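You operate a simulated robot arm through the tools that you are given. There is no shell and no other tool. Be economical: measure what you need, move in short steps, check, and stop when the job is done.

You are at the controls of a simulated two-armed robot. One attempt, no reset.

TASK
Tag the tray SCRAP, add the yellow master link and carry it to the grey table.
Fine: the tag comes from the drawer and rides in the tray; so does the link; drawer shut; tray 23 cm off the middle, toward the rigging table.

It is judged by the outcome, as a careful person would: the job done as asked, and still so three seconds after it is handed in. It fails if anything else is knocked over, pushed out of place, dropped, spilled or broken.

THE ROBOT
Two 7-joint arms with two-finger parallel grippers on one trunk, on a base that drives. Base frame: it is fixed to the floor where the robot stands at the start and does not move with it; the origin is under the middle of the robot, x ahead of it, y to its left, z up. Lengths are in m, angles in rad, forces in N, time in s.
The left shoulder is at the start at [0.06, 0.143, 0.991], the right one opposite. With the tool pointing down near the work surface each hand reaches from about 0.28 to 0.72 m from the robot's upright axis, wherever it stands, measured 20 degrees to its own side. Places, roughly: inside of the orange tray [0.7, 0.2, 0.9]; rigging drawer [0.7, 0.1, 0.7]; top of the grey table [-1.3, 0.2, 0.8]. Payload 1.57 kg a hand.
The TCP of each hand is the grasp point between the finger pads, 0.03 m short of the fingertips. In the tool frame z runs along the fingers and y along their closing line. The gripper opens to 0.11 m. The fingers are 0.024 m wide and 0.012 m thick; the gripper's body (0.048 by 0.112 m) begins 0.078 m behind the TCP.
Orientation is that of the tool frame in the base frame, as a unit quaternion [x, y, z, w]. With the fingers straight down and closing along the base's y, the tool's x points along the base's -x, its y along +y and its z along -z.

THE INTERFACE
- The arms move only by the tool move_arm. It takes "left_motion", "right_motion" or both (then of equal length, played together; a hand with none holds still); each is one flat list of numbers, 7 for each row, row after row: the shift along the tool's x, y, z in m, then the turn, a rotation vector about the tool's x, y, z in degrees, then the gripper command, from -1 (fully open) to 1 (shut), values between in proportion. In form: [tx, ty, tz, ax, ay, az, grip, tx, ty, tz, ax, ay, az, grip, ...]. A call has 1 to 12 rows; each row shifts and turns the commanded pose from where the row before left it, along the tool's axes as they then stand. Each row takes 0.2 s and may step no farther than 0.05 m and 0.15 rad from the row before; otherwise, or with a gripper value out of range, the whole call is refused. Where a pose cannot be reached the arm comes as near as it can. A force on the tool above 40 N (or 10 N above the force at the start of the call, whichever is more), or a blocked arm, ends the call early, and 0.2 s more pass. The fingers move at their own pace (about 0.045 m/s each) and stop on an object; they squeeze with about 32 N. The grip force told is the motor's: it shows also when the fingers shut on nothing. Time passes only in rows, and 0.2 s behind the last, so rows that do not move let the fingers close. The reply holds the time, the measured pose of the TCP, the force on the tool along the base axes, the opening and the grip force, in the units named above and with some noise, with the torque about the TCP (base axes, N m) and any sound that the robot's microphone picked up, and new pictures: "pictures" is both (left out), scene, wrist or none (wrist: the cameras of the hands that moved).
- Cameras (640 x 400 px; columns grow to the right, rows downward): "scene" is now at [-0.0261, 0.0562, 1.5771]; the picture's right is [1.00, -0.07, -0.00], its down [-0.07, -0.93, -0.36] and it looks along [0.03, 0.36, -0.93] (base axes); focal length 214 px, centre (320, 200). "left" rides on the left gripper at [0.07, -0.016, -0.141] in its tool frame; the picture's right is [0.23, 0.97, 0.00], its down [-0.86, 0.20, -0.48] and it looks along [-0.47, 0.11, 0.88] (tool axes); focal length 222 px, centre (320, 200). "right" rides on the right gripper at [0.07, 0.016, -0.141] in its tool frame; the picture's right is [-0.23, 0.97, 0.00], its down [-0.86, -0.20, -0.48] and it looks along [-0.47, -0.11, 0.88] (tool axes); focal length 222 px, centre (320, 200). There is no depth. A picture from a camera that has moved, and an enlarged one, comes with that camera's place and axes in the base frame and with its lens.
- move_column(by): slides the trunk up (or, below 0, down) by that many m; the arms and the scene camera ride with it, the base frame stays. It gives what a move gives, with no picture.
- drive_base(legs): drives the robot by 1 to 6 legs, each [ahead, left, turn to the left] in m, m and rad, along the robot's own axes; the way and the turn of a leg run together, so that a leg with both is an arc; at most 1.5 m and 3.142 rad a leg. The arms and the cameras ride along, it lands a little off, and it stops where it bumps. It gives what a move gives, and a new picture of the scene camera.
- turn_head(pan, tilt): turns the head with the scene camera to pan (to the left, within 1.501 rad either way) and tilt (down, from -0.506 to 1.204), counted from straight ahead of the robot. It gives what a move gives, and a new picture of the scene camera.
- enlarge(camera, box): a new picture of the part [left, top, right, bottom] of that camera's present view, enlarged. No time passes.
- close_job(): hands the job in; it is judged then, once.

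Work in short steps. Places have to be worked out from the pictures, the camera data and where the tool is seen: move nearer, look again, correct. Check each grasp and each placing, and mend what went wrong. You have 120 turns and 260 pictures in all, those below and enlarged ones among them. Open the grippers and draw the arms clear of the work before you hand the job in, unless the task says otherwise; then end with one line.

The tools are called after "Request:" as a command line: name --argument value ..., lists and objects as JSON in quotes. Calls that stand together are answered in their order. move_arm: Moves the arms, as the interface text tells. Its arguments: {"type":"object","properties":{"left_motion":{"type":"array","items":{"type":"number"}},"right_motion":{"type":"array","items":{"type":"number"}},"pictures":{"type":"string","enum":["both","scene","wrist","none"]}},"required":[]} The other tools are called the same way: move_column (by) slides the trunk up or down; drive_base (legs) drives the base; turn_head (pan, tilt) turns the head that bears the scene camera; enlarge (camera, box) takes an enlarged picture of a part of a camera's view; close_job () hands the job in.

At the start:

```text
clock: 0.0
left_position: [0.4101, 0.2115, 1.1625]
left_orientation: [0.0, 1.0, -0.001, 0.001]
left_contact_force: [1.0, -0.1, -0.7]
left_torque: [0.0, 0.0, 0.0]
left_width: 0.1099
left_grip_force: 0.0
right_position: [0.4993, -0.1863, 1.1558]
right_orientation: [0.0, 1.0, 0.001, 0.0]
right_contact_force: [0.0, -0.7, 0.4]
right_torque: [-0.01, 0.01, 0.03]
right_width: 0.1099
right_grip_force: 0.0
trunk travel left (down, up): [-0.59, 0.0]
robot x, y, heading: [0.0038, 0.0004, 0.002]
head pan, tilt: [1.499, 1.201]
```

scene: 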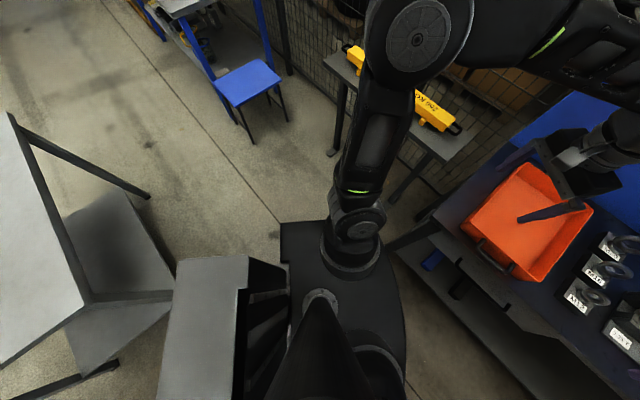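
right: 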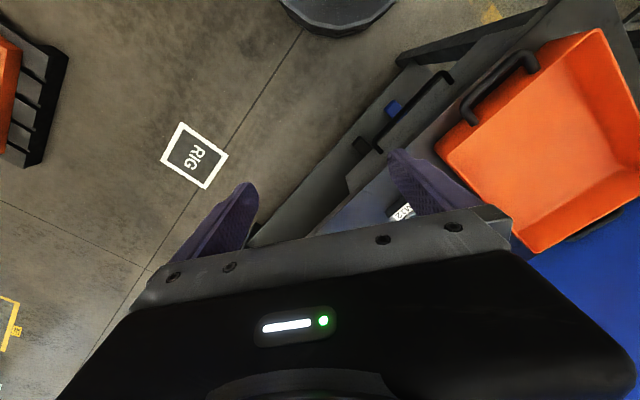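
left: 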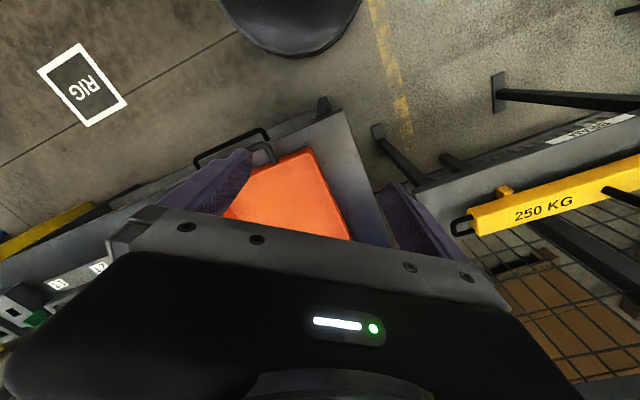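

The head looks left; I see part of the bench and the orange tray. I turn the head ahead to see the rigging table.

Request:
turn_head --pan 0.0 --tilt 0.8

```text
clock: 1.6
left_position: [0.4099, 0.2124, 1.1632]
left_orientation: [-0.001, 1.0, 0.0, -0.001]
left_contact_force: [0.9, 1.3, -0.3]
left_torque: [-0.02, 0.01, -0.01]
left_width: 0.11
left_grip_force: 0.0
right_position: [0.4988, -0.1866, 1.1566]
right_orientation: [0.001, 1.0, 0.0, 0.001]
right_contact_force: [0.3, -0.8, -0.5]
right_torque: [-0.02, 0.03, -0.02]
right_width: 0.1101
right_grip_force: 0.0
trunk travel left (down, up): [-0.59, 0.0]
robot x, y, heading: [0.001, -0.0025, 0.003]
head pan, tilt: [0.0, 0.799]
camera scene: at [0.0506, 0.0005, 1.6048], right [0.0, -1.0, 0.0], down [-0.72, 0.0, -0.7], along [0.7, 0.0, -0.72], focal length 214 px, centre (320, 200)
```

scene: 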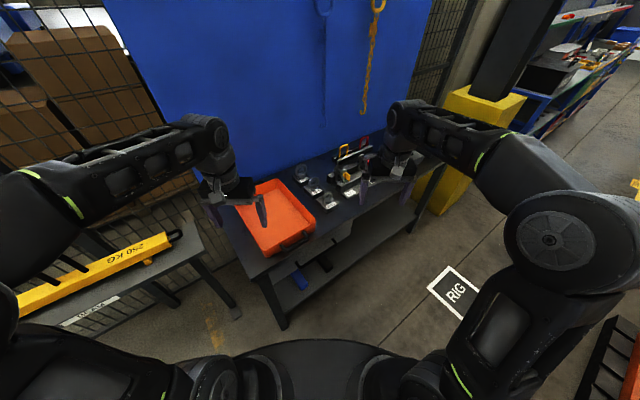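

The bench is turned relative to the robot, with the tray on its left end. I enlarge it to read the objects.

Request:
enlarge --camera "scene" --box '[210, 120, 450, 300]'

Request:
enlarge --camera "scene" --box '[290, 130, 410, 220]'

```text
2.22 times, centred on (330, 210) of scene
camera zoom: at [0.0506, 0.0005, 1.6048], right [0.0, -1.0, 0.0], down [-0.72, 0.0, -0.7], along [0.7, 0.0, -0.72], focal length 477 px, centre (298, 178)
```

zoom: 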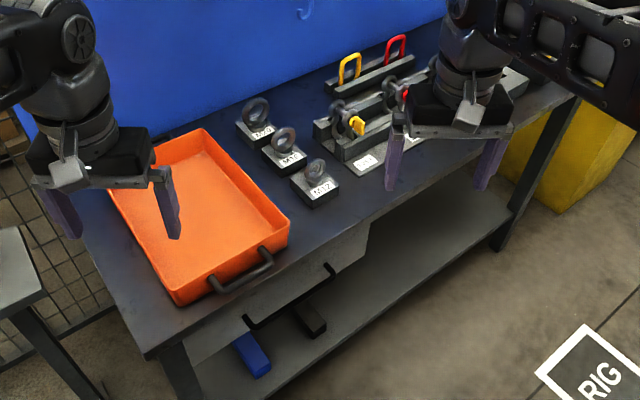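

```text
4.44 times, centred on (350, 175) of scene
camera zoom: at [0.0506, 0.0005, 1.6048], right [0.0, -1.0, 0.0], down [-0.72, 0.0, -0.7], along [0.7, 0.0, -0.72], focal length 953 px, centre (187, 311)
```

zoom: 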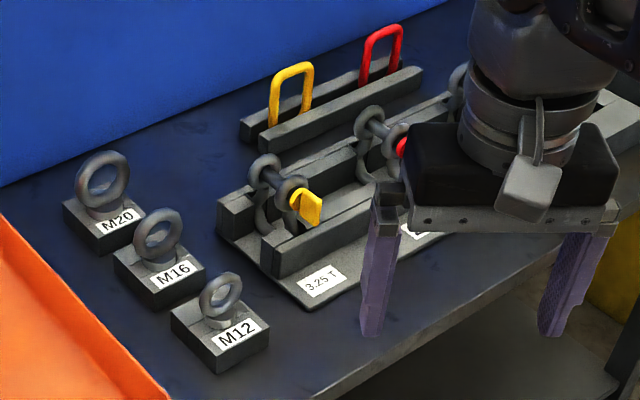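

Yellow master link stands in the rear slot rack; the drawer is below the tray; the bench is yawed about 36°. I look around to find the grey table and the free space.

Request:
turn_head --pan 0.9 --tilt 0.7

Request:
turn_head --pan 1.5 --tilt 0.5

Request:
turn_head --pan -1.2 --tilt 0.6

```text
clock: 2.8
left_position: [0.4102, 0.2097, 1.164]
left_orientation: [0.0, 1.0, -0.001, 0.0]
left_contact_force: [-0.3, 0.1, 0.5]
left_torque: [-0.01, -0.03, 0.02]
left_width: 0.1104
left_grip_force: 0.1
right_position: [0.4979, -0.187, 1.1565]
right_orientation: [0.0, 1.0, 0.001, 0.0]
right_contact_force: [0.1, -1.0, 0.1]
right_torque: [-0.03, 0.01, 0.02]
right_width: 0.1099
right_grip_force: 0.1
trunk travel left (down, up): [-0.59, 0.0]
robot x, y, heading: [0.0001, 0.0, 0.002]
head pan, tilt: [0.901, 0.7]
camera scene: at [0.0228, 0.0669, 1.6131], right [0.78, -0.62, 0.0], down [-0.4, -0.5, -0.76], along [0.48, 0.6, -0.64], focal length 214 px, centre (320, 200)
```

scene: 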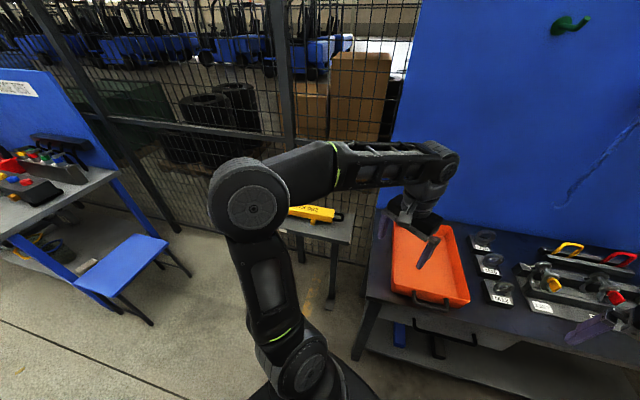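

```text
clock: 3.8
left_position: [0.4098, 0.2122, 1.1636]
left_orientation: [-0.001, 1.0, -0.001, -0.001]
left_contact_force: [-0.1, 0.3, 0.5]
left_torque: [0.02, -0.02, -0.03]
left_width: 0.1102
left_grip_force: 0.1
right_position: [0.4981, -0.1864, 1.1556]
right_orientation: [0.0, 1.0, 0.0, 0.0]
right_contact_force: [1.0, -0.4, 0.1]
right_torque: [0.02, 0.01, 0.0]
right_width: 0.1099
right_grip_force: 0.0
trunk travel left (down, up): [-0.59, 0.0]
robot x, y, heading: [-0.0014, 0.002, 0.004]
head pan, tilt: [1.499, 0.499]
camera scene: at [-0.0235, 0.0912, 1.6308], right [1.0, -0.07, 0.0], down [-0.03, -0.48, -0.88], along [0.06, 0.88, -0.48], focal length 214 px, centre (320, 200)
```

scene: 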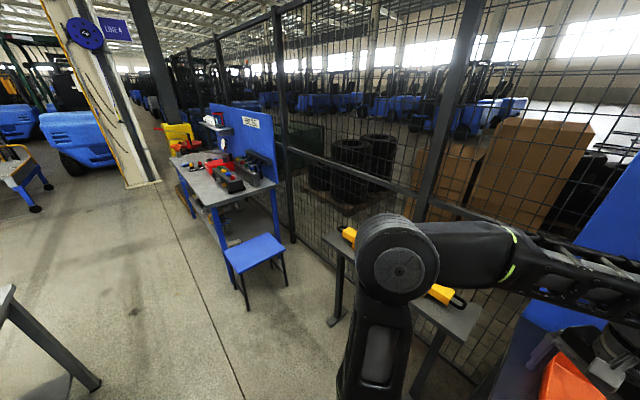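

```text
clock: 6.2
left_position: [0.4099, 0.2115, 1.1646]
left_orientation: [0.0, 1.0, -0.001, 0.0]
left_contact_force: [-0.1, 0.8, -1.2]
left_torque: [0.0, -0.03, -0.01]
left_width: 0.11
left_grip_force: 0.0
right_position: [0.4983, -0.1865, 1.1558]
right_orientation: [-0.001, 1.0, 0.0, 0.0]
right_contact_force: [-0.5, 0.7, -0.9]
right_torque: [-0.01, -0.01, -0.02]
right_width: 0.1099
right_grip_force: 0.2
trunk travel left (down, up): [-0.59, 0.0]
robot x, y, heading: [-0.0012, -0.0017, -0.001]
head pan, tilt: [-1.201, 0.6]
camera scene: at [0.0019, -0.082, 1.6217], right [-0.93, -0.36, 0.0], down [-0.2, 0.53, -0.83], along [0.3, -0.77, -0.56], focal length 214 px, centre (320, 200)
```

scene: 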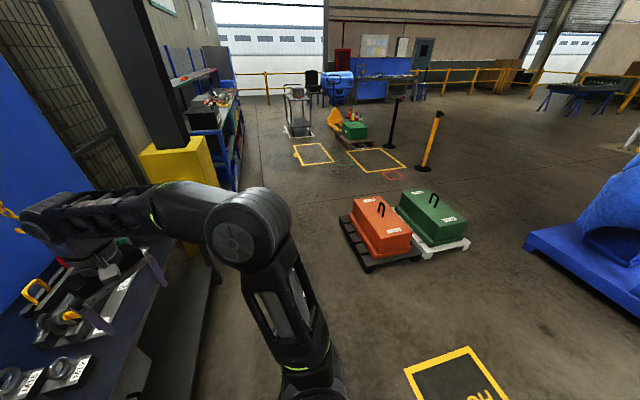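

Space right and behind is clear. I turn to face the bench squarely and shift right/back so the drawer is in front, then look at it.

Request:
drive_base --legs '[[0, 0, 0.62], [-0.1, -0.2, 0]]'

Request:
turn_head --pan 0 --tilt 0.85

Request:
enlarge --camera "scene" --box '[200, 130, 440, 280]'

```text
clock: 9.6
left_position: [0.2481, 0.1882, 1.1633]
left_orientation: [-0.307, 0.952, 0.001, 0.0]
left_contact_force: [0.5, -0.5, -0.2]
left_torque: [0.05, 0.03, -0.03]
left_width: 0.1101
left_grip_force: 0.1
right_position: [0.5521, -0.0835, 1.1563]
right_orientation: [-0.307, 0.952, 0.001, 0.0]
right_contact_force: [0.0, -0.3, -0.6]
right_torque: [0.05, 0.04, -0.02]
right_width: 0.11
right_grip_force: 0.0
trunk travel left (down, up): [-0.59, 0.0]
robot x, y, heading: [0.0365, -0.2222, 0.623]
head pan, tilt: [-1.201, 0.6]
camera scene: at [0.088, -0.2887, 1.6216], right [-0.55, -0.84, 0.0], down [-0.47, 0.31, -0.82], along [0.69, -0.45, -0.57], focal length 214 px, centre (320, 200)
```

scene: 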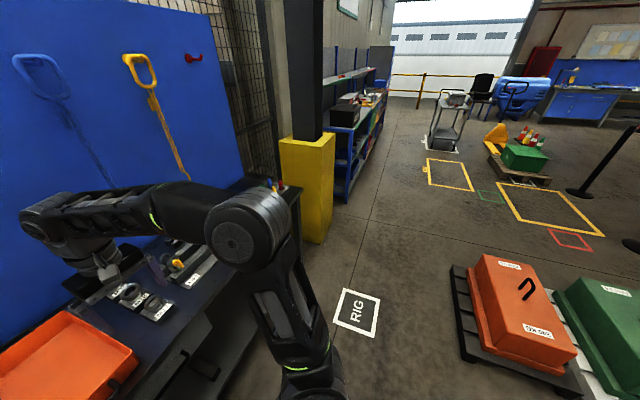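

```text
clock: 11.0
left_position: [0.2484, 0.1902, 1.1644]
left_orientation: [-0.306, 0.952, 0.001, 0.0]
left_contact_force: [0.4, -0.5, 0.6]
left_torque: [-0.02, 0.0, 0.0]
left_width: 0.1098
left_grip_force: 0.0
right_position: [0.552, -0.0821, 1.1567]
right_orientation: [-0.306, 0.952, 0.0, -0.001]
right_contact_force: [0.2, 0.1, 0.2]
right_torque: [-0.03, -0.01, 0.01]
right_width: 0.1102
right_grip_force: 0.1
trunk travel left (down, up): [-0.59, 0.0]
robot x, y, heading: [0.039, -0.2241, 0.628]
head pan, tilt: [0.0, 0.85]
camera scene: at [0.0772, -0.1935, 1.6008], right [0.58, -0.81, 0.0], down [-0.61, -0.44, -0.66], along [0.54, 0.39, -0.75], focal length 214 px, centre (320, 200)
```

scene: 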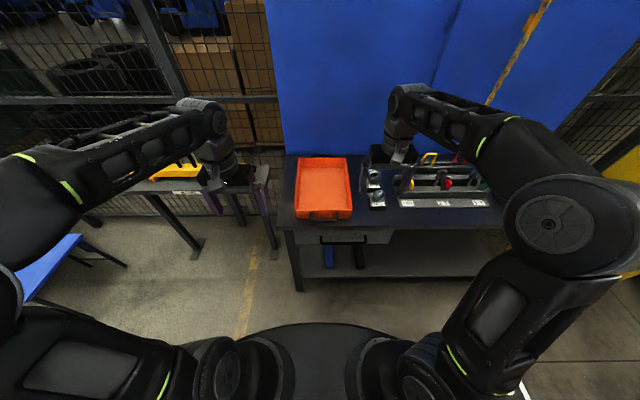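

```text
2.67 times, centred on (320, 205) of scene
camera zoom: at [0.0772, -0.1935, 1.6008], right [0.58, -0.81, 0.0], down [-0.61, -0.44, -0.66], along [0.54, 0.39, -0.75], focal length 572 px, centre (320, 187)
```

zoom: 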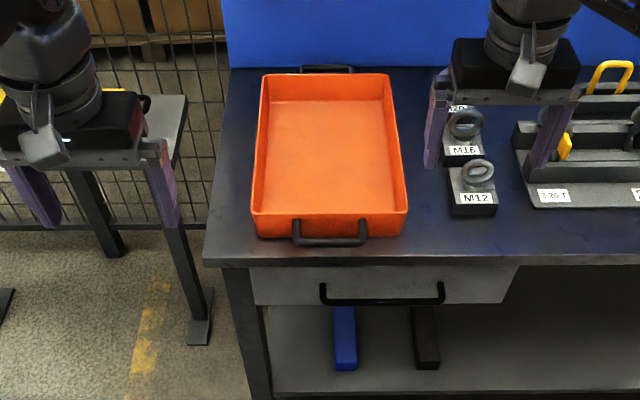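

The robot is squared up; the drawer handle is a horizontal bar at about 0.63 ahead, y≈-0.12, z≈0.61. I turn the right hand 90° (closing fore-aft), then tilt it forward.

Request:
move_arm --right_motion '[0, 0, 0, 0, 0, 8.2, -1, 0, 0, 0, 0, 0, 8.2, -1, 0, 0, 0, 0, 0, 8.2, -1, 0, 0, 0, 0, 0, 8.2, -1, 0, 0, 0, 0, 0, 8.2, -1, 0, 0, 0, 0, 0, 8.2, -1, 0, 0, 0, 0, 0, 8.2, -1, 0, 0, 0, 0, 0, 8.2, -1, 0, 0, 0, 0, 0, 8.2, -1, 0, 0, 0, 0, 0, 8.2, -1, 0, 0, 0, 0, 0, 8, -1]' --pictures "none"

Request:
move_arm --right_motion '[0, -0.02, 0, -8, 0, 0, -1, 0, -0.02, 0, -8, 0, 0, -1, 0, -0.02, 0, -8, 0, 0, -1, 0, -0.02, 0, -8, 0, 0, -1, 0, 0, 0, -8, 0, 0, -1, 0, 0, 0, -8, 0, 0, -1, 0, 0, 0, -8, 0, 0, -1]' --pictures "none"

Request:
move_column --by -0.4

Request:
turn_head --pan 0 --tilt 0.7

```text
clock: 13.4
left_position: [0.2486, 0.1897, 1.1643]
left_orientation: [-0.306, 0.952, 0.001, 0.0]
left_contact_force: [0.4, 0.5, -0.2]
left_torque: [0.01, 0.0, 0.01]
left_width: 0.1098
left_grip_force: 0.1
right_position: [0.5506, -0.0818, 1.1562]
right_orientation: [0.457, 0.889, 0.001, 0.0]
right_contact_force: [0.2, 0.7, 0.2]
right_torque: [-0.01, 0.0, 0.04]
right_width: 0.1099
right_grip_force: 0.0
trunk travel left (down, up): [-0.59, 0.0]
robot x, y, heading: [0.0428, -0.2201, 0.622]
head pan, tilt: [0.0, 0.85]
```

```text
clock: 15.0
left_position: [0.2482, 0.1896, 1.1646]
left_orientation: [-0.306, 0.952, -0.001, 0.0]
left_contact_force: [-0.5, -0.2, 0.7]
left_torque: [0.0, -0.01, -0.05]
left_width: 0.1101
left_grip_force: 0.1
right_position: [0.5146, -0.1048, 1.1693]
right_orientation: [0.403, 0.786, 0.417, 0.214]
right_contact_force: [-0.7, 0.0, 0.1]
right_torque: [0.0, 0.02, -0.01]
right_width: 0.1097
right_grip_force: 0.1
right hand out of reach, approached as far as the arm can: row 6, 7
trunk travel left (down, up): [-0.59, 0.0]
robot x, y, heading: [0.0385, -0.2236, 0.624]
head pan, tilt: [0.0, 0.85]
```

```text
clock: 18.8
left_position: [0.2479, 0.1893, 0.7634]
left_orientation: [-0.306, 0.952, 0.0, -0.001]
left_contact_force: [-0.5, 0.9, 0.1]
left_torque: [0.0, 0.01, -0.05]
left_width: 0.11
left_grip_force: 0.2
right_position: [0.5143, -0.1048, 0.7691]
right_orientation: [0.403, 0.787, 0.416, 0.213]
right_contact_force: [0.7, 0.1, 1.0]
right_torque: [0.04, -0.02, -0.02]
right_width: 0.1096
right_grip_force: 0.0
trunk travel left (down, up): [-0.19, 0.4]
robot x, y, heading: [0.0408, -0.2233, 0.62]
head pan, tilt: [0.0, 0.85]
```

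```text
clock: 19.5
left_position: [0.2476, 0.1877, 0.7626]
left_orientation: [-0.307, 0.952, -0.001, 0.001]
left_contact_force: [0.6, -0.6, 0.6]
left_torque: [0.02, 0.01, 0.03]
left_width: 0.11
left_grip_force: 0.0
right_position: [0.5149, -0.1043, 0.7706]
right_orientation: [0.403, 0.787, 0.416, 0.214]
right_contact_force: [0.5, -0.3, -0.5]
right_torque: [-0.02, 0.01, -0.01]
right_width: 0.1101
right_grip_force: 0.1
trunk travel left (down, up): [-0.19, 0.4]
robot x, y, heading: [0.0382, -0.2234, 0.618]
head pan, tilt: [0.0, 0.7]
camera scene: at [0.0826, -0.1895, 1.213], right [0.58, -0.81, 0.0], down [-0.52, -0.38, -0.76], along [0.62, 0.45, -0.64], focal length 214 px, centre (320, 200)
```

scene: 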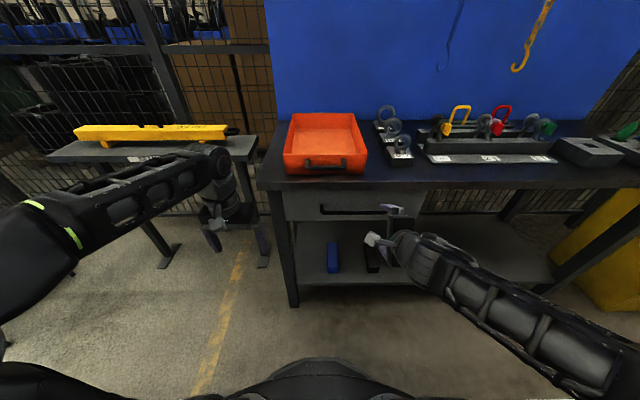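

The hand is tilted about 55° and the trunk is lowered. I enlarge to measure the handle from this lower viewpoint, and take the wrist view.

Request:
enlarge --camera "scene" --box '[260, 160, 440, 290]'

Request:
enlarge --camera "right" --box '[0, 0, 640, 400]'

```text
3.08 times, centred on (350, 225) of scene
camera zoom: at [0.0826, -0.1895, 1.213], right [0.58, -0.81, 0.0], down [-0.52, -0.38, -0.76], along [0.62, 0.45, -0.64], focal length 660 px, centre (228, 123)
```

zoom: 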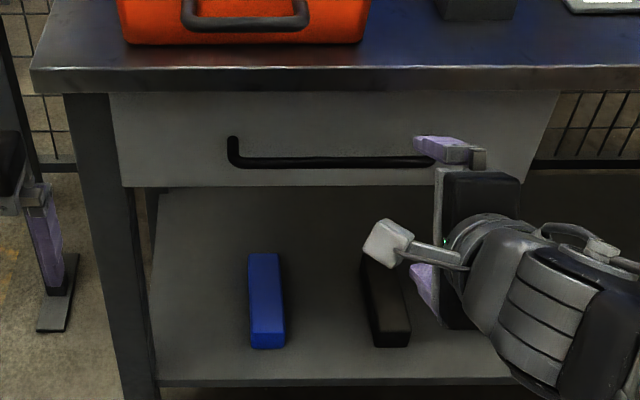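

```text
1.00 times, centred on (320, 200) of right
camera zoom: at [0.3856, -0.1122, 0.8616], right [0.58, 0.14, 0.81], down [0.09, -0.99, 0.1], along [0.81, 0.01, -0.58], focal length 222 px, centre (320, 200)
```

zoom: 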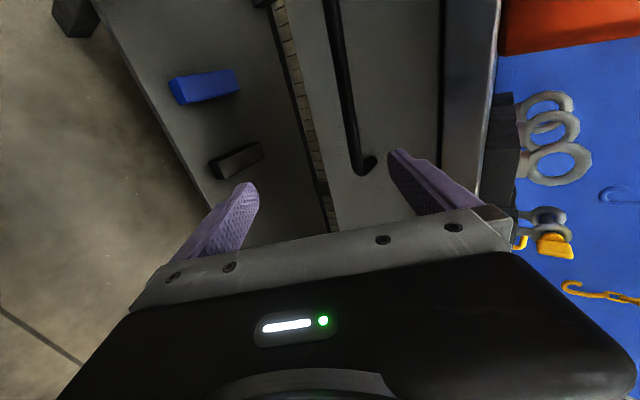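

Triangulating three views: handle bar at robot-frame x≈0.535, z≈0.763, centre y≈-0.10 (bench top is nearer z≈0.86). I shift left and partly forward with the fingers half open and check.

Request:
move_arm --right_motion '[0.038, 0, 0, 0, 0, 0, -0.1, 0.038, 0, 0, 0, 0, 0, -0.1, 0, 0.011, 0.016, 0, 0, 0, -0.1, 0, 0.011, 0.016, 0, 0, 0, -0.1]'

```text
clock: 20.5
left_position: [0.2466, 0.1893, 0.7636]
left_orientation: [-0.306, 0.952, 0.0, 0.001]
left_contact_force: [-0.5, 0.3, -0.6]
left_torque: [0.03, 0.01, -0.03]
left_width: 0.1101
left_grip_force: 0.1
right_position: [0.5017, -0.0204, 0.7689]
right_orientation: [0.404, 0.787, 0.416, 0.213]
right_contact_force: [0.1, 0.8, -0.3]
right_torque: [0.02, 0.03, -0.01]
right_width: 0.0604
right_grip_force: 0.2
trunk travel left (down, up): [-0.19, 0.4]
robot x, y, heading: [0.0351, -0.221, 0.619]
head pan, tilt: [0.0, 0.7]
camera scene: at [0.0826, -0.1896, 1.213], right [0.58, -0.81, 0.0], down [-0.52, -0.38, -0.76], along [0.62, 0.45, -0.64], focal length 214 px, centre (320, 200)
camera right: at [0.3737, -0.028, 0.861], right [0.58, 0.13, 0.81], down [0.09, -0.99, 0.1], along [0.81, 0.01, -0.58], focal length 222 px, centre (320, 200)
```

scene: 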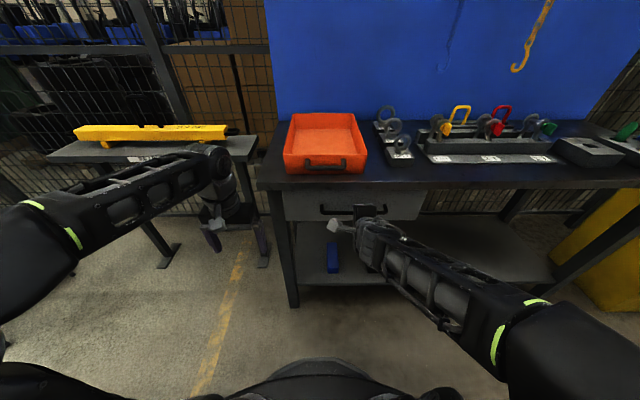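
right: 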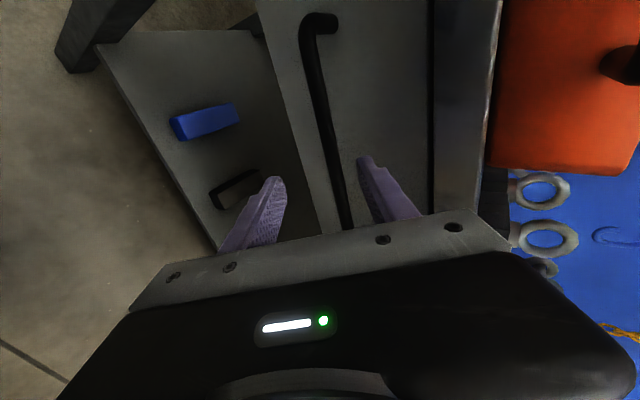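

The bar runs between the fingers. I go forward the last ~3 cm and close.

Request:
move_arm --right_motion '[0, 0.009, 0.012, 0, 0, 0, -0.1, 0, 0.008, 0.012, 0, 0, 0, -0.1, 0, 0, 0, 0, 0, 0, 1, 0, 0, 0, 0, 0, 0, 1, 0, 0, 0, 0, 0, 0, 1, 0, 0, 0, 0, 0, 0, 1]'

```text
clock: 21.9
left_position: [0.2475, 0.1888, 0.7627]
left_orientation: [-0.307, 0.952, 0.0, -0.001]
left_contact_force: [-0.6, 1.0, -0.5]
left_torque: [0.02, 0.0, -0.02]
left_width: 0.1101
left_grip_force: 0.0
right_position: [0.5261, -0.0038, 0.7674]
right_orientation: [0.403, 0.788, 0.414, 0.213]
right_contact_force: [-12.3, -6.2, -19.3]
right_torque: [-0.28, 0.13, 0.33]
right_width: 0.0115
right_grip_force: 24.1
trunk travel left (down, up): [-0.19, 0.4]
robot x, y, heading: [0.0389, -0.2221, 0.623]
head pan, tilt: [0.0, 0.7]
camera scene: at [0.0826, -0.1894, 1.2127], right [0.58, -0.81, 0.0], down [-0.52, -0.38, -0.76], along [0.62, 0.45, -0.64], focal length 214 px, centre (320, 200)
camera right: at [0.3965, -0.0119, 0.859], right [0.58, 0.14, 0.8], down [0.09, -0.99, 0.11], along [0.81, 0.01, -0.59], focal length 222 px, centre (320, 200)
```

scene: 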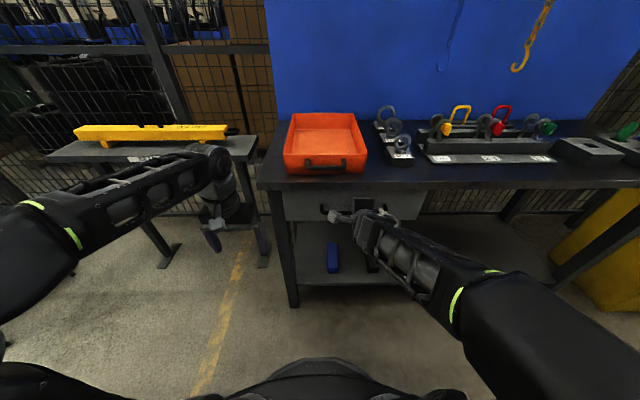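
right: 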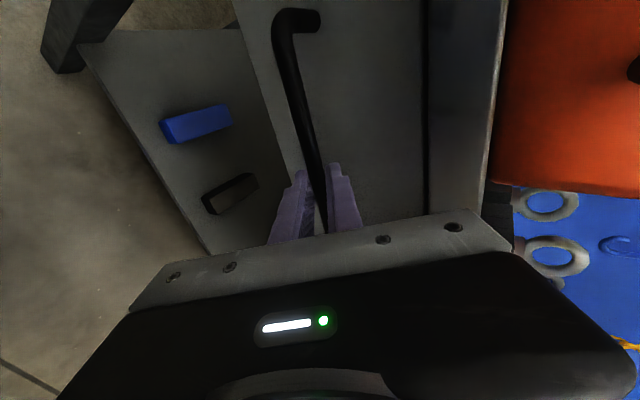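

The handle is gripped (11.5 mm). I pull the drawer by driving back slowly.

Request:
drive_base --legs '[[-0.1, 0, 0]]'

```text
clock: 23.1
left_position: [0.1668, 0.1311, 0.7629]
left_orientation: [-0.307, 0.952, 0.0, -0.001]
left_contact_force: [-0.5, 0.0, 0.7]
left_torque: [0.03, 0.01, 0.02]
left_width: 0.1098
left_grip_force: 0.0
right_position: [0.4458, -0.0632, 0.7657]
right_orientation: [0.404, 0.787, 0.414, 0.213]
right_contact_force: [-0.9, -0.9, -26.6]
right_torque: [-0.31, 0.1, 0.43]
right_width: 0.0119
right_grip_force: 28.8
trunk travel left (down, up): [-0.19, 0.4]
robot x, y, heading: [-0.0404, -0.2815, 0.626]
head pan, tilt: [0.0, 0.7]
camera scene: at [0.003, -0.2472, 1.2129], right [0.58, -0.81, 0.0], down [-0.52, -0.38, -0.76], along [0.62, 0.45, -0.65], focal length 214 px, centre (320, 200)
```

scene: 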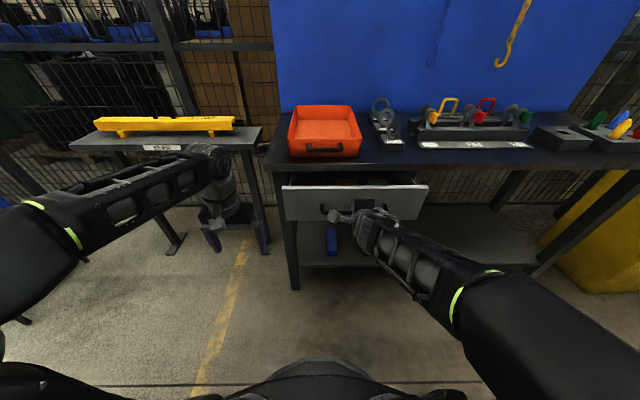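

The drawer is coming out. I pull another 12 cm.

Request:
drive_base --legs '[[-0.12, 0, 0]]'

Request:
enlarge --camera "scene" --box '[250, 140, 450, 265]'

```text
clock: 24.3
left_position: [0.0688, 0.0604, 0.7633]
left_orientation: [-0.306, 0.952, 0.0, -0.001]
left_contact_force: [0.5, 0.5, 0.5]
left_torque: [-0.01, 0.0, 0.02]
left_width: 0.1099
left_grip_force: 0.1
right_position: [0.3462, -0.134, 0.7655]
right_orientation: [0.405, 0.787, 0.413, 0.214]
right_contact_force: [2.3, -3.6, -11.4]
right_torque: [-0.35, -0.13, 0.3]
right_width: 0.0119
right_grip_force: 29.1
trunk travel left (down, up): [-0.19, 0.4]
robot x, y, heading: [-0.1405, -0.3489, 0.622]
head pan, tilt: [0.0, 0.7]
camera scene: at [-0.0958, -0.3185, 1.213], right [0.58, -0.81, 0.0], down [-0.52, -0.38, -0.76], along [0.62, 0.45, -0.64], focal length 214 px, centre (320, 200)
```

scene: 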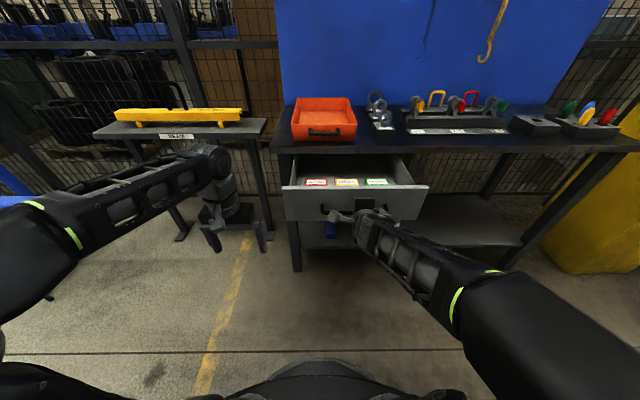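

```text
3.20 times, centred on (350, 202) of scene
camera zoom: at [-0.0958, -0.3185, 1.213], right [0.58, -0.81, 0.0], down [-0.52, -0.38, -0.76], along [0.62, 0.45, -0.64], focal length 686 px, centre (224, 192)
```

zoom: 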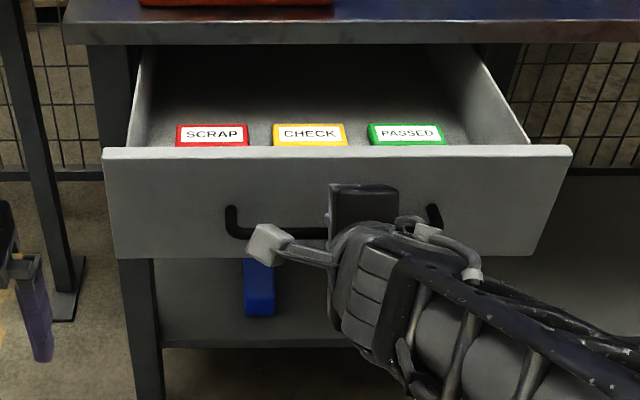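

SCRAP is the red tag at the left. I release the handle and back the right hand off, then raise the trunk.

Request:
move_arm --right_motion '[0, 0, 0, 0, 0, 0, -0.1, 0, 0, 0, 0, 0, 0, -0.1, 0, 0, 0, 0, 0, 0, -0.1, 0, -0.012, -0.016, 0, 0, 0, -0.1, 0, -0.02, -0.028, 0, 0, 0, -0.1, 0, -0.022, -0.03, 0, 0, 0, -0.1]' --pictures "none"

Request:
move_column --by 0.3

Request:
turn_head --pan 0 --tilt 0.9

Request:
enlarge --camera "scene" --box '[240, 140, 440, 265]'

```text
clock: 25.7
left_position: [0.067, 0.0605, 0.7627]
left_orientation: [-0.307, 0.952, 0.0, 0.001]
left_contact_force: [0.5, 0.7, -0.6]
left_torque: [0.0, 0.03, 0.0]
left_width: 0.11
left_grip_force: 0.1
right_position: [0.2711, -0.1846, 0.7664]
right_orientation: [0.406, 0.787, 0.412, 0.214]
right_contact_force: [-0.2, 0.0, 1.0]
right_torque: [-0.02, 0.01, 0.01]
right_width: 0.0604
right_grip_force: 0.1
right hand out of reach, approached as far as the arm can: row 6
trunk travel left (down, up): [-0.19, 0.4]
robot x, y, heading: [-0.1431, -0.3466, 0.622]
head pan, tilt: [0.0, 0.7]
```

```text
clock: 28.7
left_position: [0.0674, 0.0608, 1.0633]
left_orientation: [-0.306, 0.952, 0.0, 0.0]
left_contact_force: [-0.3, 0.1, 0.9]
left_torque: [-0.01, 0.04, 0.0]
left_width: 0.11
left_grip_force: 0.1
right_position: [0.2714, -0.1863, 1.0677]
right_orientation: [0.404, 0.788, 0.413, 0.214]
right_contact_force: [0.2, -0.3, -0.4]
right_torque: [0.01, -0.02, 0.0]
right_width: 0.0605
right_grip_force: 0.2
trunk travel left (down, up): [-0.49, 0.1]
robot x, y, heading: [-0.1396, -0.3502, 0.625]
head pan, tilt: [0.0, 0.7]
```

```text
clock: 29.5
left_position: [0.0676, 0.0597, 1.0632]
left_orientation: [-0.307, 0.952, -0.001, 0.0]
left_contact_force: [0.2, 0.0, -0.5]
left_torque: [0.0, -0.02, -0.06]
left_width: 0.1101
left_grip_force: 0.0
right_position: [0.2723, -0.186, 1.0681]
right_orientation: [0.405, 0.788, 0.412, 0.214]
right_contact_force: [0.5, 0.0, 0.0]
right_torque: [0.01, 0.0, 0.04]
right_width: 0.0603
right_grip_force: 0.0
trunk travel left (down, up): [-0.49, 0.1]
robot x, y, heading: [-0.1378, -0.3489, 0.627]
head pan, tilt: [0.0, 0.901]
camera scene: at [-0.1043, -0.324, 1.497], right [0.58, -0.81, 0.0], down [-0.64, -0.46, -0.62], along [0.5, 0.36, -0.78], focal length 214 px, centre (320, 200)
```

scene: 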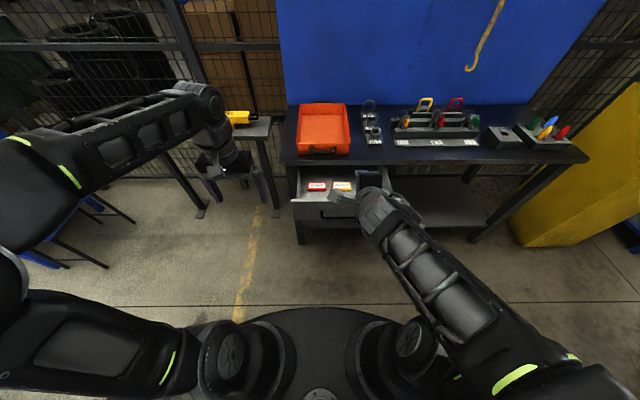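

```text
3.20 times, centred on (340, 202) of scene
camera zoom: at [-0.1043, -0.324, 1.497], right [0.58, -0.81, 0.0], down [-0.64, -0.46, -0.62], along [0.5, 0.36, -0.78], focal length 686 px, centre (256, 192)
```

zoom: 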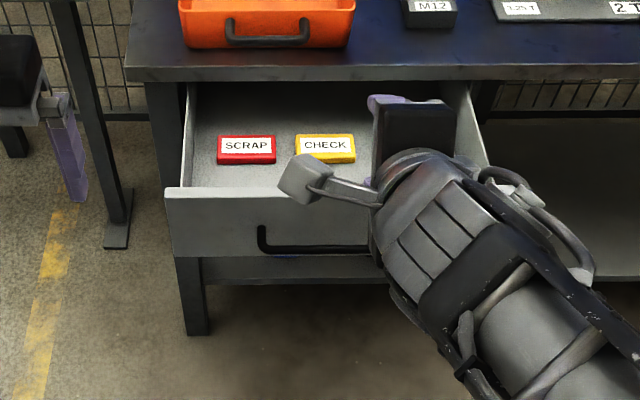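

The SCRAP tag is at about robot-frame (0.74, 0.015, 0.73), ~9 cm wide. I move the right hand aside, drive 0.12 forward, and bring the left hand over it, tilted to stay clear of the bench edge.

Request:
move_arm --right_motion '[-0.045, 0, 0, 0, 0, 0, -0.1, -0.045, 0, 0, 0, 0, 0, -0.1, -0.045, 0, 0, 0, 0, 0, -0.1]' --pictures "none"

Request:
drive_base --legs '[[0.12, 0, 0]]'

Request:
move_arm --left_motion '[-0.03, -0.032, 0, 0, 0, 0, -1, -0.03, -0.032, 0, 0, 0, 0, -1, -0.03, -0.032, 0, 0, 0, 0, -1, -0.03, -0.032, 0, 0, 0, 0, -1, -0.03, -0.032, 0, 0, 0, 0, -1, -0.02, -0.032, 0, 0, 0, 0, -1, 0, 0, 0, 0, -7, 0, -1, 0, 0, 0, 0, -7, 0, -1, 0, 0, 0, 0, -6, 0, -1]' --pictures "both"

```text
clock: 30.3
left_position: [0.0694, 0.0591, 1.064]
left_orientation: [-0.306, 0.952, 0.0, 0.0]
left_contact_force: [0.9, 0.2, -0.3]
left_torque: [0.04, -0.02, 0.02]
left_width: 0.1101
left_grip_force: 0.1
right_position: [0.3619, -0.2888, 1.0794]
right_orientation: [0.405, 0.787, 0.413, 0.214]
right_contact_force: [0.3, -0.3, -0.7]
right_torque: [0.03, 0.01, 0.0]
right_width: 0.0604
right_grip_force: 0.1
right hand out of reach, approached as far as the arm can: row 1, 2
trunk travel left (down, up): [-0.49, 0.1]
robot x, y, heading: [-0.138, -0.3544, 0.621]
head pan, tilt: [0.0, 0.901]
```

```text
clock: 31.5
left_position: [0.167, 0.1298, 1.0638]
left_orientation: [-0.307, 0.952, -0.001, -0.001]
left_contact_force: [0.1, 0.2, 0.4]
left_torque: [-0.02, 0.04, 0.01]
left_width: 0.1101
left_grip_force: 0.0
right_position: [0.4591, -0.217, 1.0794]
right_orientation: [0.405, 0.788, 0.413, 0.213]
right_contact_force: [-0.1, 0.5, -0.5]
right_torque: [0.0, 0.0, -0.04]
right_width: 0.0605
right_grip_force: 0.0
trunk travel left (down, up): [-0.49, 0.1]
robot x, y, heading: [-0.0419, -0.282, 0.62]
head pan, tilt: [0.0, 0.901]
camera scene: at [-0.0059, -0.2532, 1.4968], right [0.58, -0.81, 0.0], down [-0.64, -0.46, -0.62], along [0.5, 0.36, -0.78], focal length 214 px, centre (320, 200)
```

scene: 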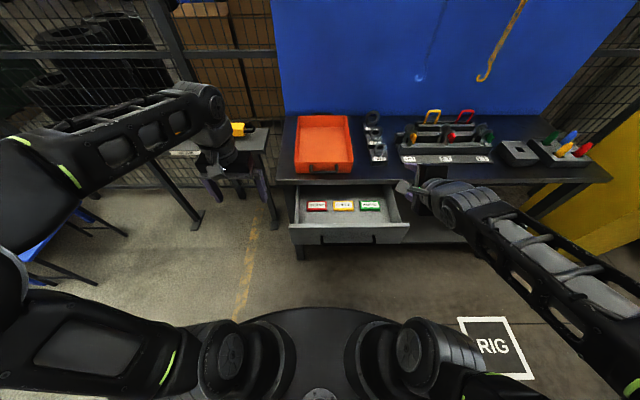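

```text
clock: 33.5
left_position: [0.316, 0.1001, 1.0635]
left_orientation: [-0.301, 0.937, 0.053, 0.166]
left_contact_force: [0.7, 0.4, 0.1]
left_torque: [-0.02, 0.0, -0.04]
left_width: 0.1099
left_grip_force: 0.1
left hand out of reach, approached as far as the arm can: row 4, 5, 6
right_position: [0.4574, -0.2174, 1.0805]
right_orientation: [0.405, 0.788, 0.412, 0.214]
right_contact_force: [0.4, -0.6, -0.1]
right_torque: [0.0, -0.03, 0.01]
right_width: 0.0606
right_grip_force: 0.0
trunk travel left (down, up): [-0.49, 0.1]
robot x, y, heading: [-0.0449, -0.2846, 0.621]
head pan, tilt: [0.0, 0.901]
camera scene: at [-0.0077, -0.2544, 1.4969], right [0.58, -0.81, 0.0], down [-0.64, -0.46, -0.62], along [0.5, 0.36, -0.78], focal length 214 px, centre (320, 200)
camera left: at [0.2314, 0.0223, 1.1725], right [-0.74, 0.67, -0.08], down [0.4, 0.54, 0.74], along [0.54, 0.52, -0.66], focal length 222 px, centre (320, 200)
```

scene: 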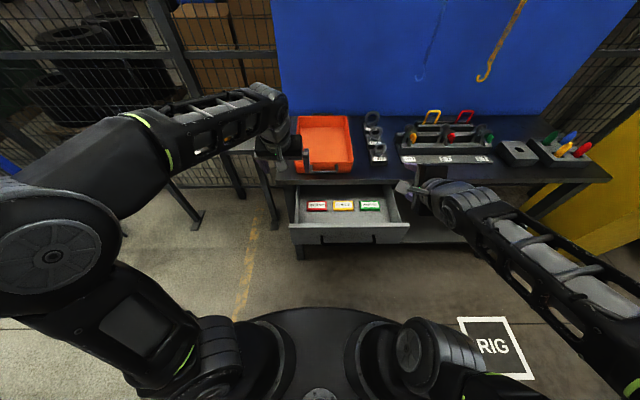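
left: 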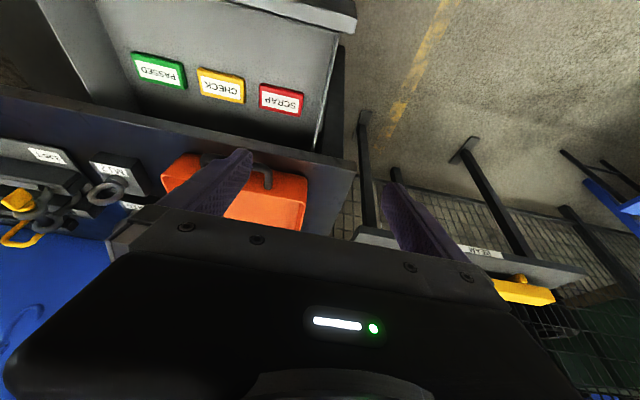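

The wrist view puts the SCRAP tag at base (0.45, 0.096, 0.73), matching my estimate. I lower the left hand to a hover about 15 cm above it.

Request:
move_arm --left_motion '[-0.007, -0.0142, 0.0345, 0, 0, 0, -1, -0.007, -0.0142, 0.0345, 0, 0, 0, -1, -0.007, -0.0142, 0.0345, 0, 0, 0, -1, -0.007, -0.0142, 0.0345, 0, 0, 0, -1, -0.007, -0.0142, 0.0345, 0, 0, 0, -1, -0.007, -0.0142, 0.0345, 0, 0, 0, -1]'

```text
clock: 34.9
left_position: [0.4562, 0.0968, 0.8818]
left_orientation: [-0.303, 0.937, 0.054, 0.165]
left_contact_force: [-0.6, -0.5, 0.3]
left_torque: [-0.01, 0.02, 0.01]
left_width: 0.11
left_grip_force: 0.0
right_position: [0.4591, -0.2184, 1.0797]
right_orientation: [0.405, 0.787, 0.413, 0.214]
right_contact_force: [0.6, 0.6, 0.5]
right_torque: [-0.01, -0.01, -0.01]
right_width: 0.0605
right_grip_force: 0.1
trunk travel left (down, up): [-0.49, 0.1]
robot x, y, heading: [-0.0452, -0.2823, 0.624]
head pan, tilt: [0.0, 0.901]
camera scene: at [-0.0065, -0.2541, 1.4969], right [0.58, -0.81, 0.0], down [-0.64, -0.46, -0.62], along [0.5, 0.36, -0.78], focal length 214 px, centre (320, 200)
camera left: at [0.3725, 0.0174, 0.9915], right [-0.74, 0.67, -0.08], down [0.4, 0.54, 0.74], along [0.54, 0.52, -0.67], focal length 222 px, centre (320, 200)
```

scene: 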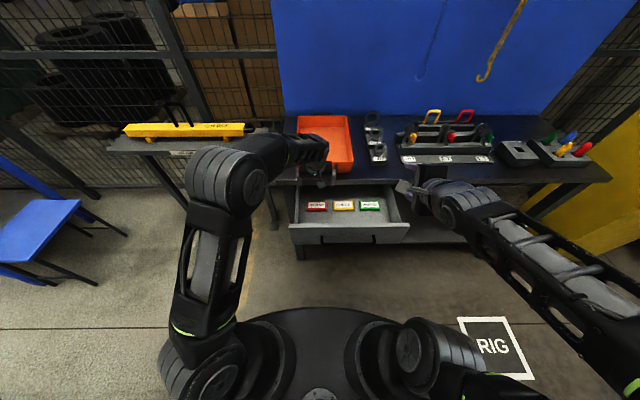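
left: 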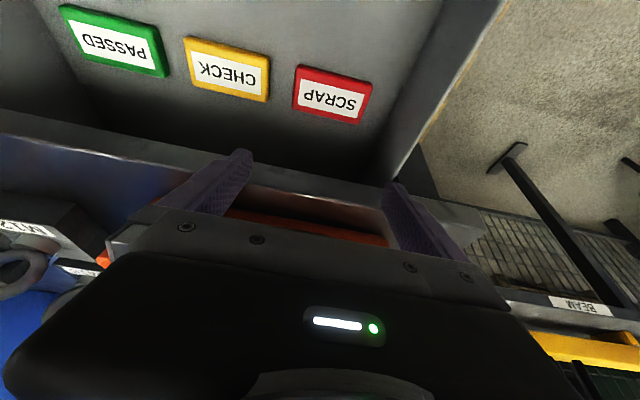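

The tag is confirmed at (0.451, 0.095), ~8.6 cm wide, and the open fingers straddle it. I descend toward it to z≈0.76.

Request:
move_arm --left_motion '[0.0135, 0.0005, 0.027, 0, 0, 0, -1, 0.0135, 0.0005, 0.027, 0, 0, 0, -1, 0.0135, 0.0005, 0.027, 0, 0, 0, -1, 0.0135, 0.0005, 0.027, 0, 0, 0, -1]'

Request:
enlarge --camera "left" --box '[100, 20, 500, 270]'

Request:
enlarge --camera "scene" --box '[260, 150, 420, 250]'

```text
clock: 35.9
left_position: [0.4413, 0.0901, 0.7622]
left_orientation: [-0.303, 0.937, 0.054, 0.165]
left_contact_force: [0.1, 0.6, -0.3]
left_torque: [-0.02, -0.01, 0.03]
left_width: 0.11
left_grip_force: 0.2
right_position: [0.4575, -0.219, 1.0803]
right_orientation: [0.405, 0.787, 0.413, 0.213]
right_contact_force: [0.2, -0.4, 0.3]
right_torque: [0.0, 0.0, -0.01]
right_width: 0.0608
right_grip_force: 0.1
trunk travel left (down, up): [-0.49, 0.1]
robot x, y, heading: [-0.0458, -0.2798, 0.626]
head pan, tilt: [0.0, 0.901]
camera scene: at [-0.0069, -0.2542, 1.4969], right [0.58, -0.81, 0.0], down [-0.64, -0.46, -0.62], along [0.5, 0.36, -0.78], focal length 214 px, centre (320, 200)
camera left: at [0.3573, 0.0122, 0.8713], right [-0.74, 0.67, -0.08], down [0.4, 0.54, 0.74], along [0.54, 0.52, -0.67], focal length 222 px, centre (320, 200)
```

scene: 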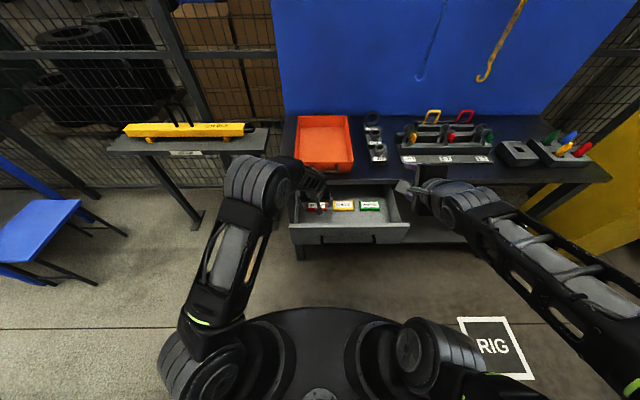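
left: 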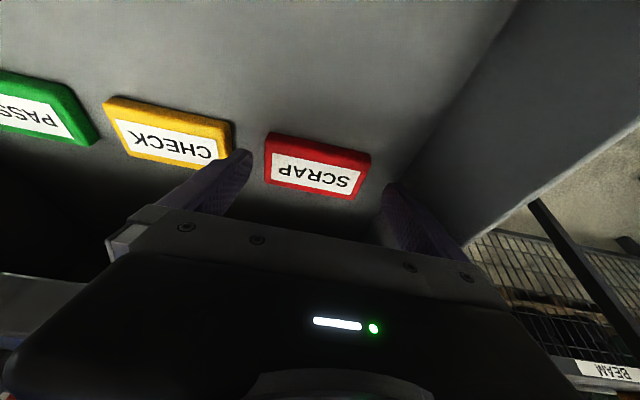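

```text
1.60 times, centred on (300, 145) of left
camera zoom: at [0.3573, 0.0122, 0.8713], right [-0.74, 0.67, -0.08], down [0.4, 0.54, 0.74], along [0.54, 0.52, -0.67], focal length 355 px, centre (352, 288)
```

zoom: 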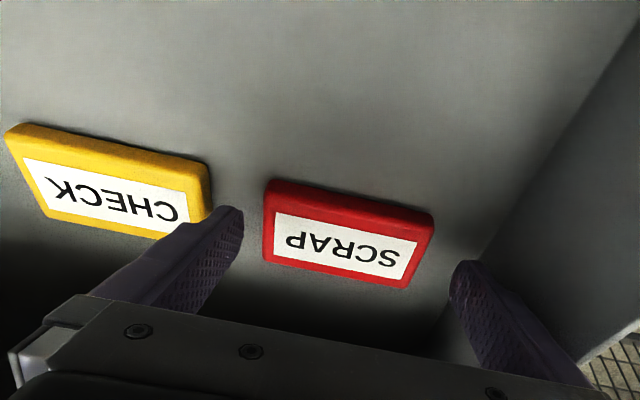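

```text
4.00 times, centred on (340, 200) of scene
camera zoom: at [-0.0069, -0.2542, 1.4969], right [0.58, -0.81, 0.0], down [-0.64, -0.46, -0.62], along [0.5, 0.36, -0.78], focal length 858 px, centre (240, 200)
```

zoom: 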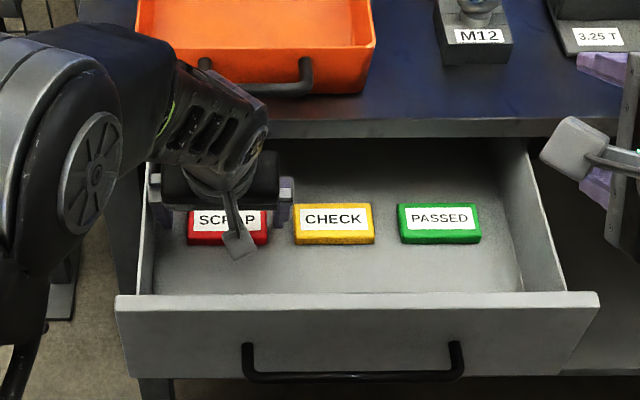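

Fingers are centred on SCRAP with CHECK clear by a few mm. I narrow slightly, lower 12 mm more and close.

Request:
move_arm --left_motion '[0, 0, 0, 0, 0, 0, -0.9, 0.002, 0, 0.0057, 0, 0, 0, -0.9, 0.0021, 0, 0.0057, 0, 0, 0, -0.9, 0, 0, 0, 0, 0, 0, -0.9]' --pictures "wrist"

Request:
enlarge --camera "left" --box '[100, 20, 500, 270]'

```text
clock: 36.9
left_position: [0.4405, 0.0905, 0.7501]
left_orientation: [-0.302, 0.938, 0.054, 0.165]
left_contact_force: [1.3, -0.4, 0.1]
left_torque: [-0.01, 0.01, -0.01]
left_width: 0.1045
left_grip_force: 0.1
right_position: [0.4576, -0.2178, 1.0799]
right_orientation: [0.404, 0.788, 0.412, 0.214]
right_contact_force: [0.5, -1.4, 0.2]
right_torque: [0.0, 0.02, 0.02]
right_width: 0.0605
right_grip_force: 0.1
trunk travel left (down, up): [-0.49, 0.1]
robot x, y, heading: [-0.0409, -0.281, 0.622]
head pan, tilt: [0.0, 0.901]
camera left: at [0.3578, 0.0121, 0.8594], right [-0.74, 0.67, -0.08], down [0.4, 0.54, 0.74], along [0.54, 0.52, -0.67], focal length 222 px, centre (320, 200)
```

left: 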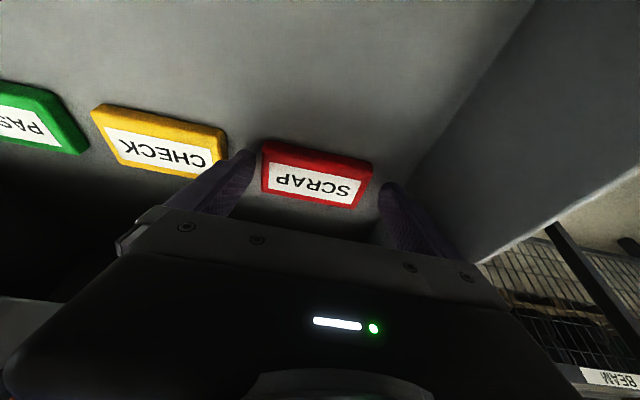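

```text
1.60 times, centred on (300, 145) of left
camera zoom: at [0.3578, 0.0121, 0.8594], right [-0.74, 0.67, -0.08], down [0.4, 0.54, 0.74], along [0.54, 0.52, -0.67], focal length 355 px, centre (352, 288)
```

zoom: 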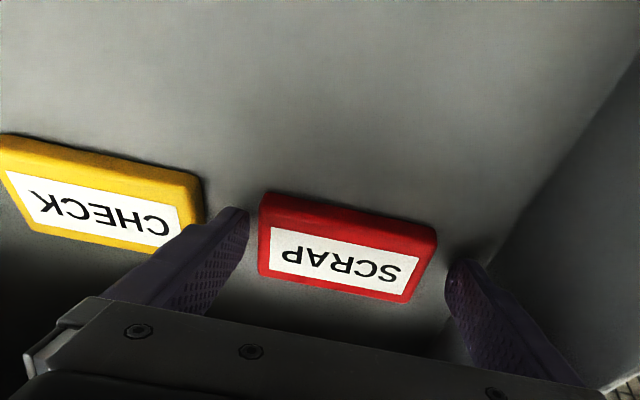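

No floor contact yet. I go 6 mm lower, then close gently.

Request:
move_arm --left_motion '[0.001, 0, 0.003, 0, 0, 0, -0.9, 0.001, 0, 0.003, 0, 0, 0, -0.9, 0, 0, 0, 0, 0, 0, -0.9]' --pictures "none"

Request:
move_arm --left_motion '[0, 0, 0, 0, 0, 0, 1, 0, 0, 0, 0, 0, 0, 1, 0, 0, 0, 0, 0, 0, 1]' --pictures "wrist"

```text
clock: 37.7
left_position: [0.4423, 0.0905, 0.7443]
left_orientation: [-0.301, 0.938, 0.053, 0.166]
left_contact_force: [0.2, 0.5, -0.4]
left_torque: [0.0, 0.01, -0.02]
left_width: 0.1048
left_grip_force: 0.0
right_position: [0.4579, -0.2186, 1.0803]
right_orientation: [0.405, 0.787, 0.413, 0.213]
right_contact_force: [-0.1, -0.2, -0.1]
right_torque: [0.01, -0.01, 0.0]
right_width: 0.0604
right_grip_force: 0.0
trunk travel left (down, up): [-0.49, 0.1]
robot x, y, heading: [-0.0436, -0.2841, 0.628]
head pan, tilt: [0.0, 0.901]
```

```text
clock: 38.5
left_position: [0.4419, 0.0909, 0.7445]
left_orientation: [-0.302, 0.937, 0.053, 0.165]
left_contact_force: [-0.1, -0.2, -0.6]
left_torque: [-0.02, -0.01, 0.0]
left_width: 0.0891
left_grip_force: 31.9
right_position: [0.4574, -0.2187, 1.0795]
right_orientation: [0.405, 0.788, 0.413, 0.214]
right_contact_force: [0.4, 0.1, 0.6]
right_torque: [-0.03, 0.02, 0.0]
right_width: 0.0603
right_grip_force: 0.1
trunk travel left (down, up): [-0.49, 0.1]
robot x, y, heading: [-0.0441, -0.2769, 0.624]
head pan, tilt: [0.0, 0.901]
camera left: at [0.3585, 0.012, 0.8538], right [-0.74, 0.67, -0.08], down [0.4, 0.54, 0.74], along [0.54, 0.52, -0.67], focal length 222 px, centre (320, 200)
```

left: 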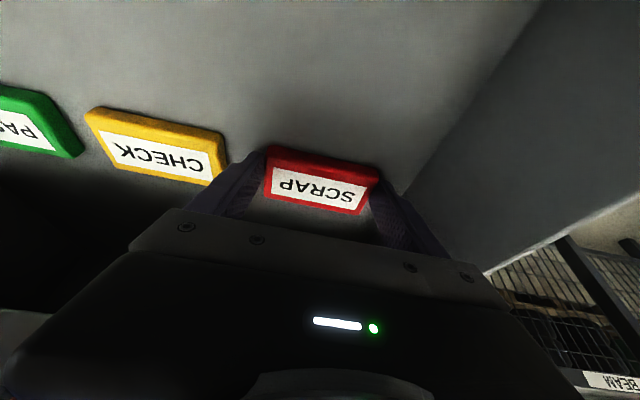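

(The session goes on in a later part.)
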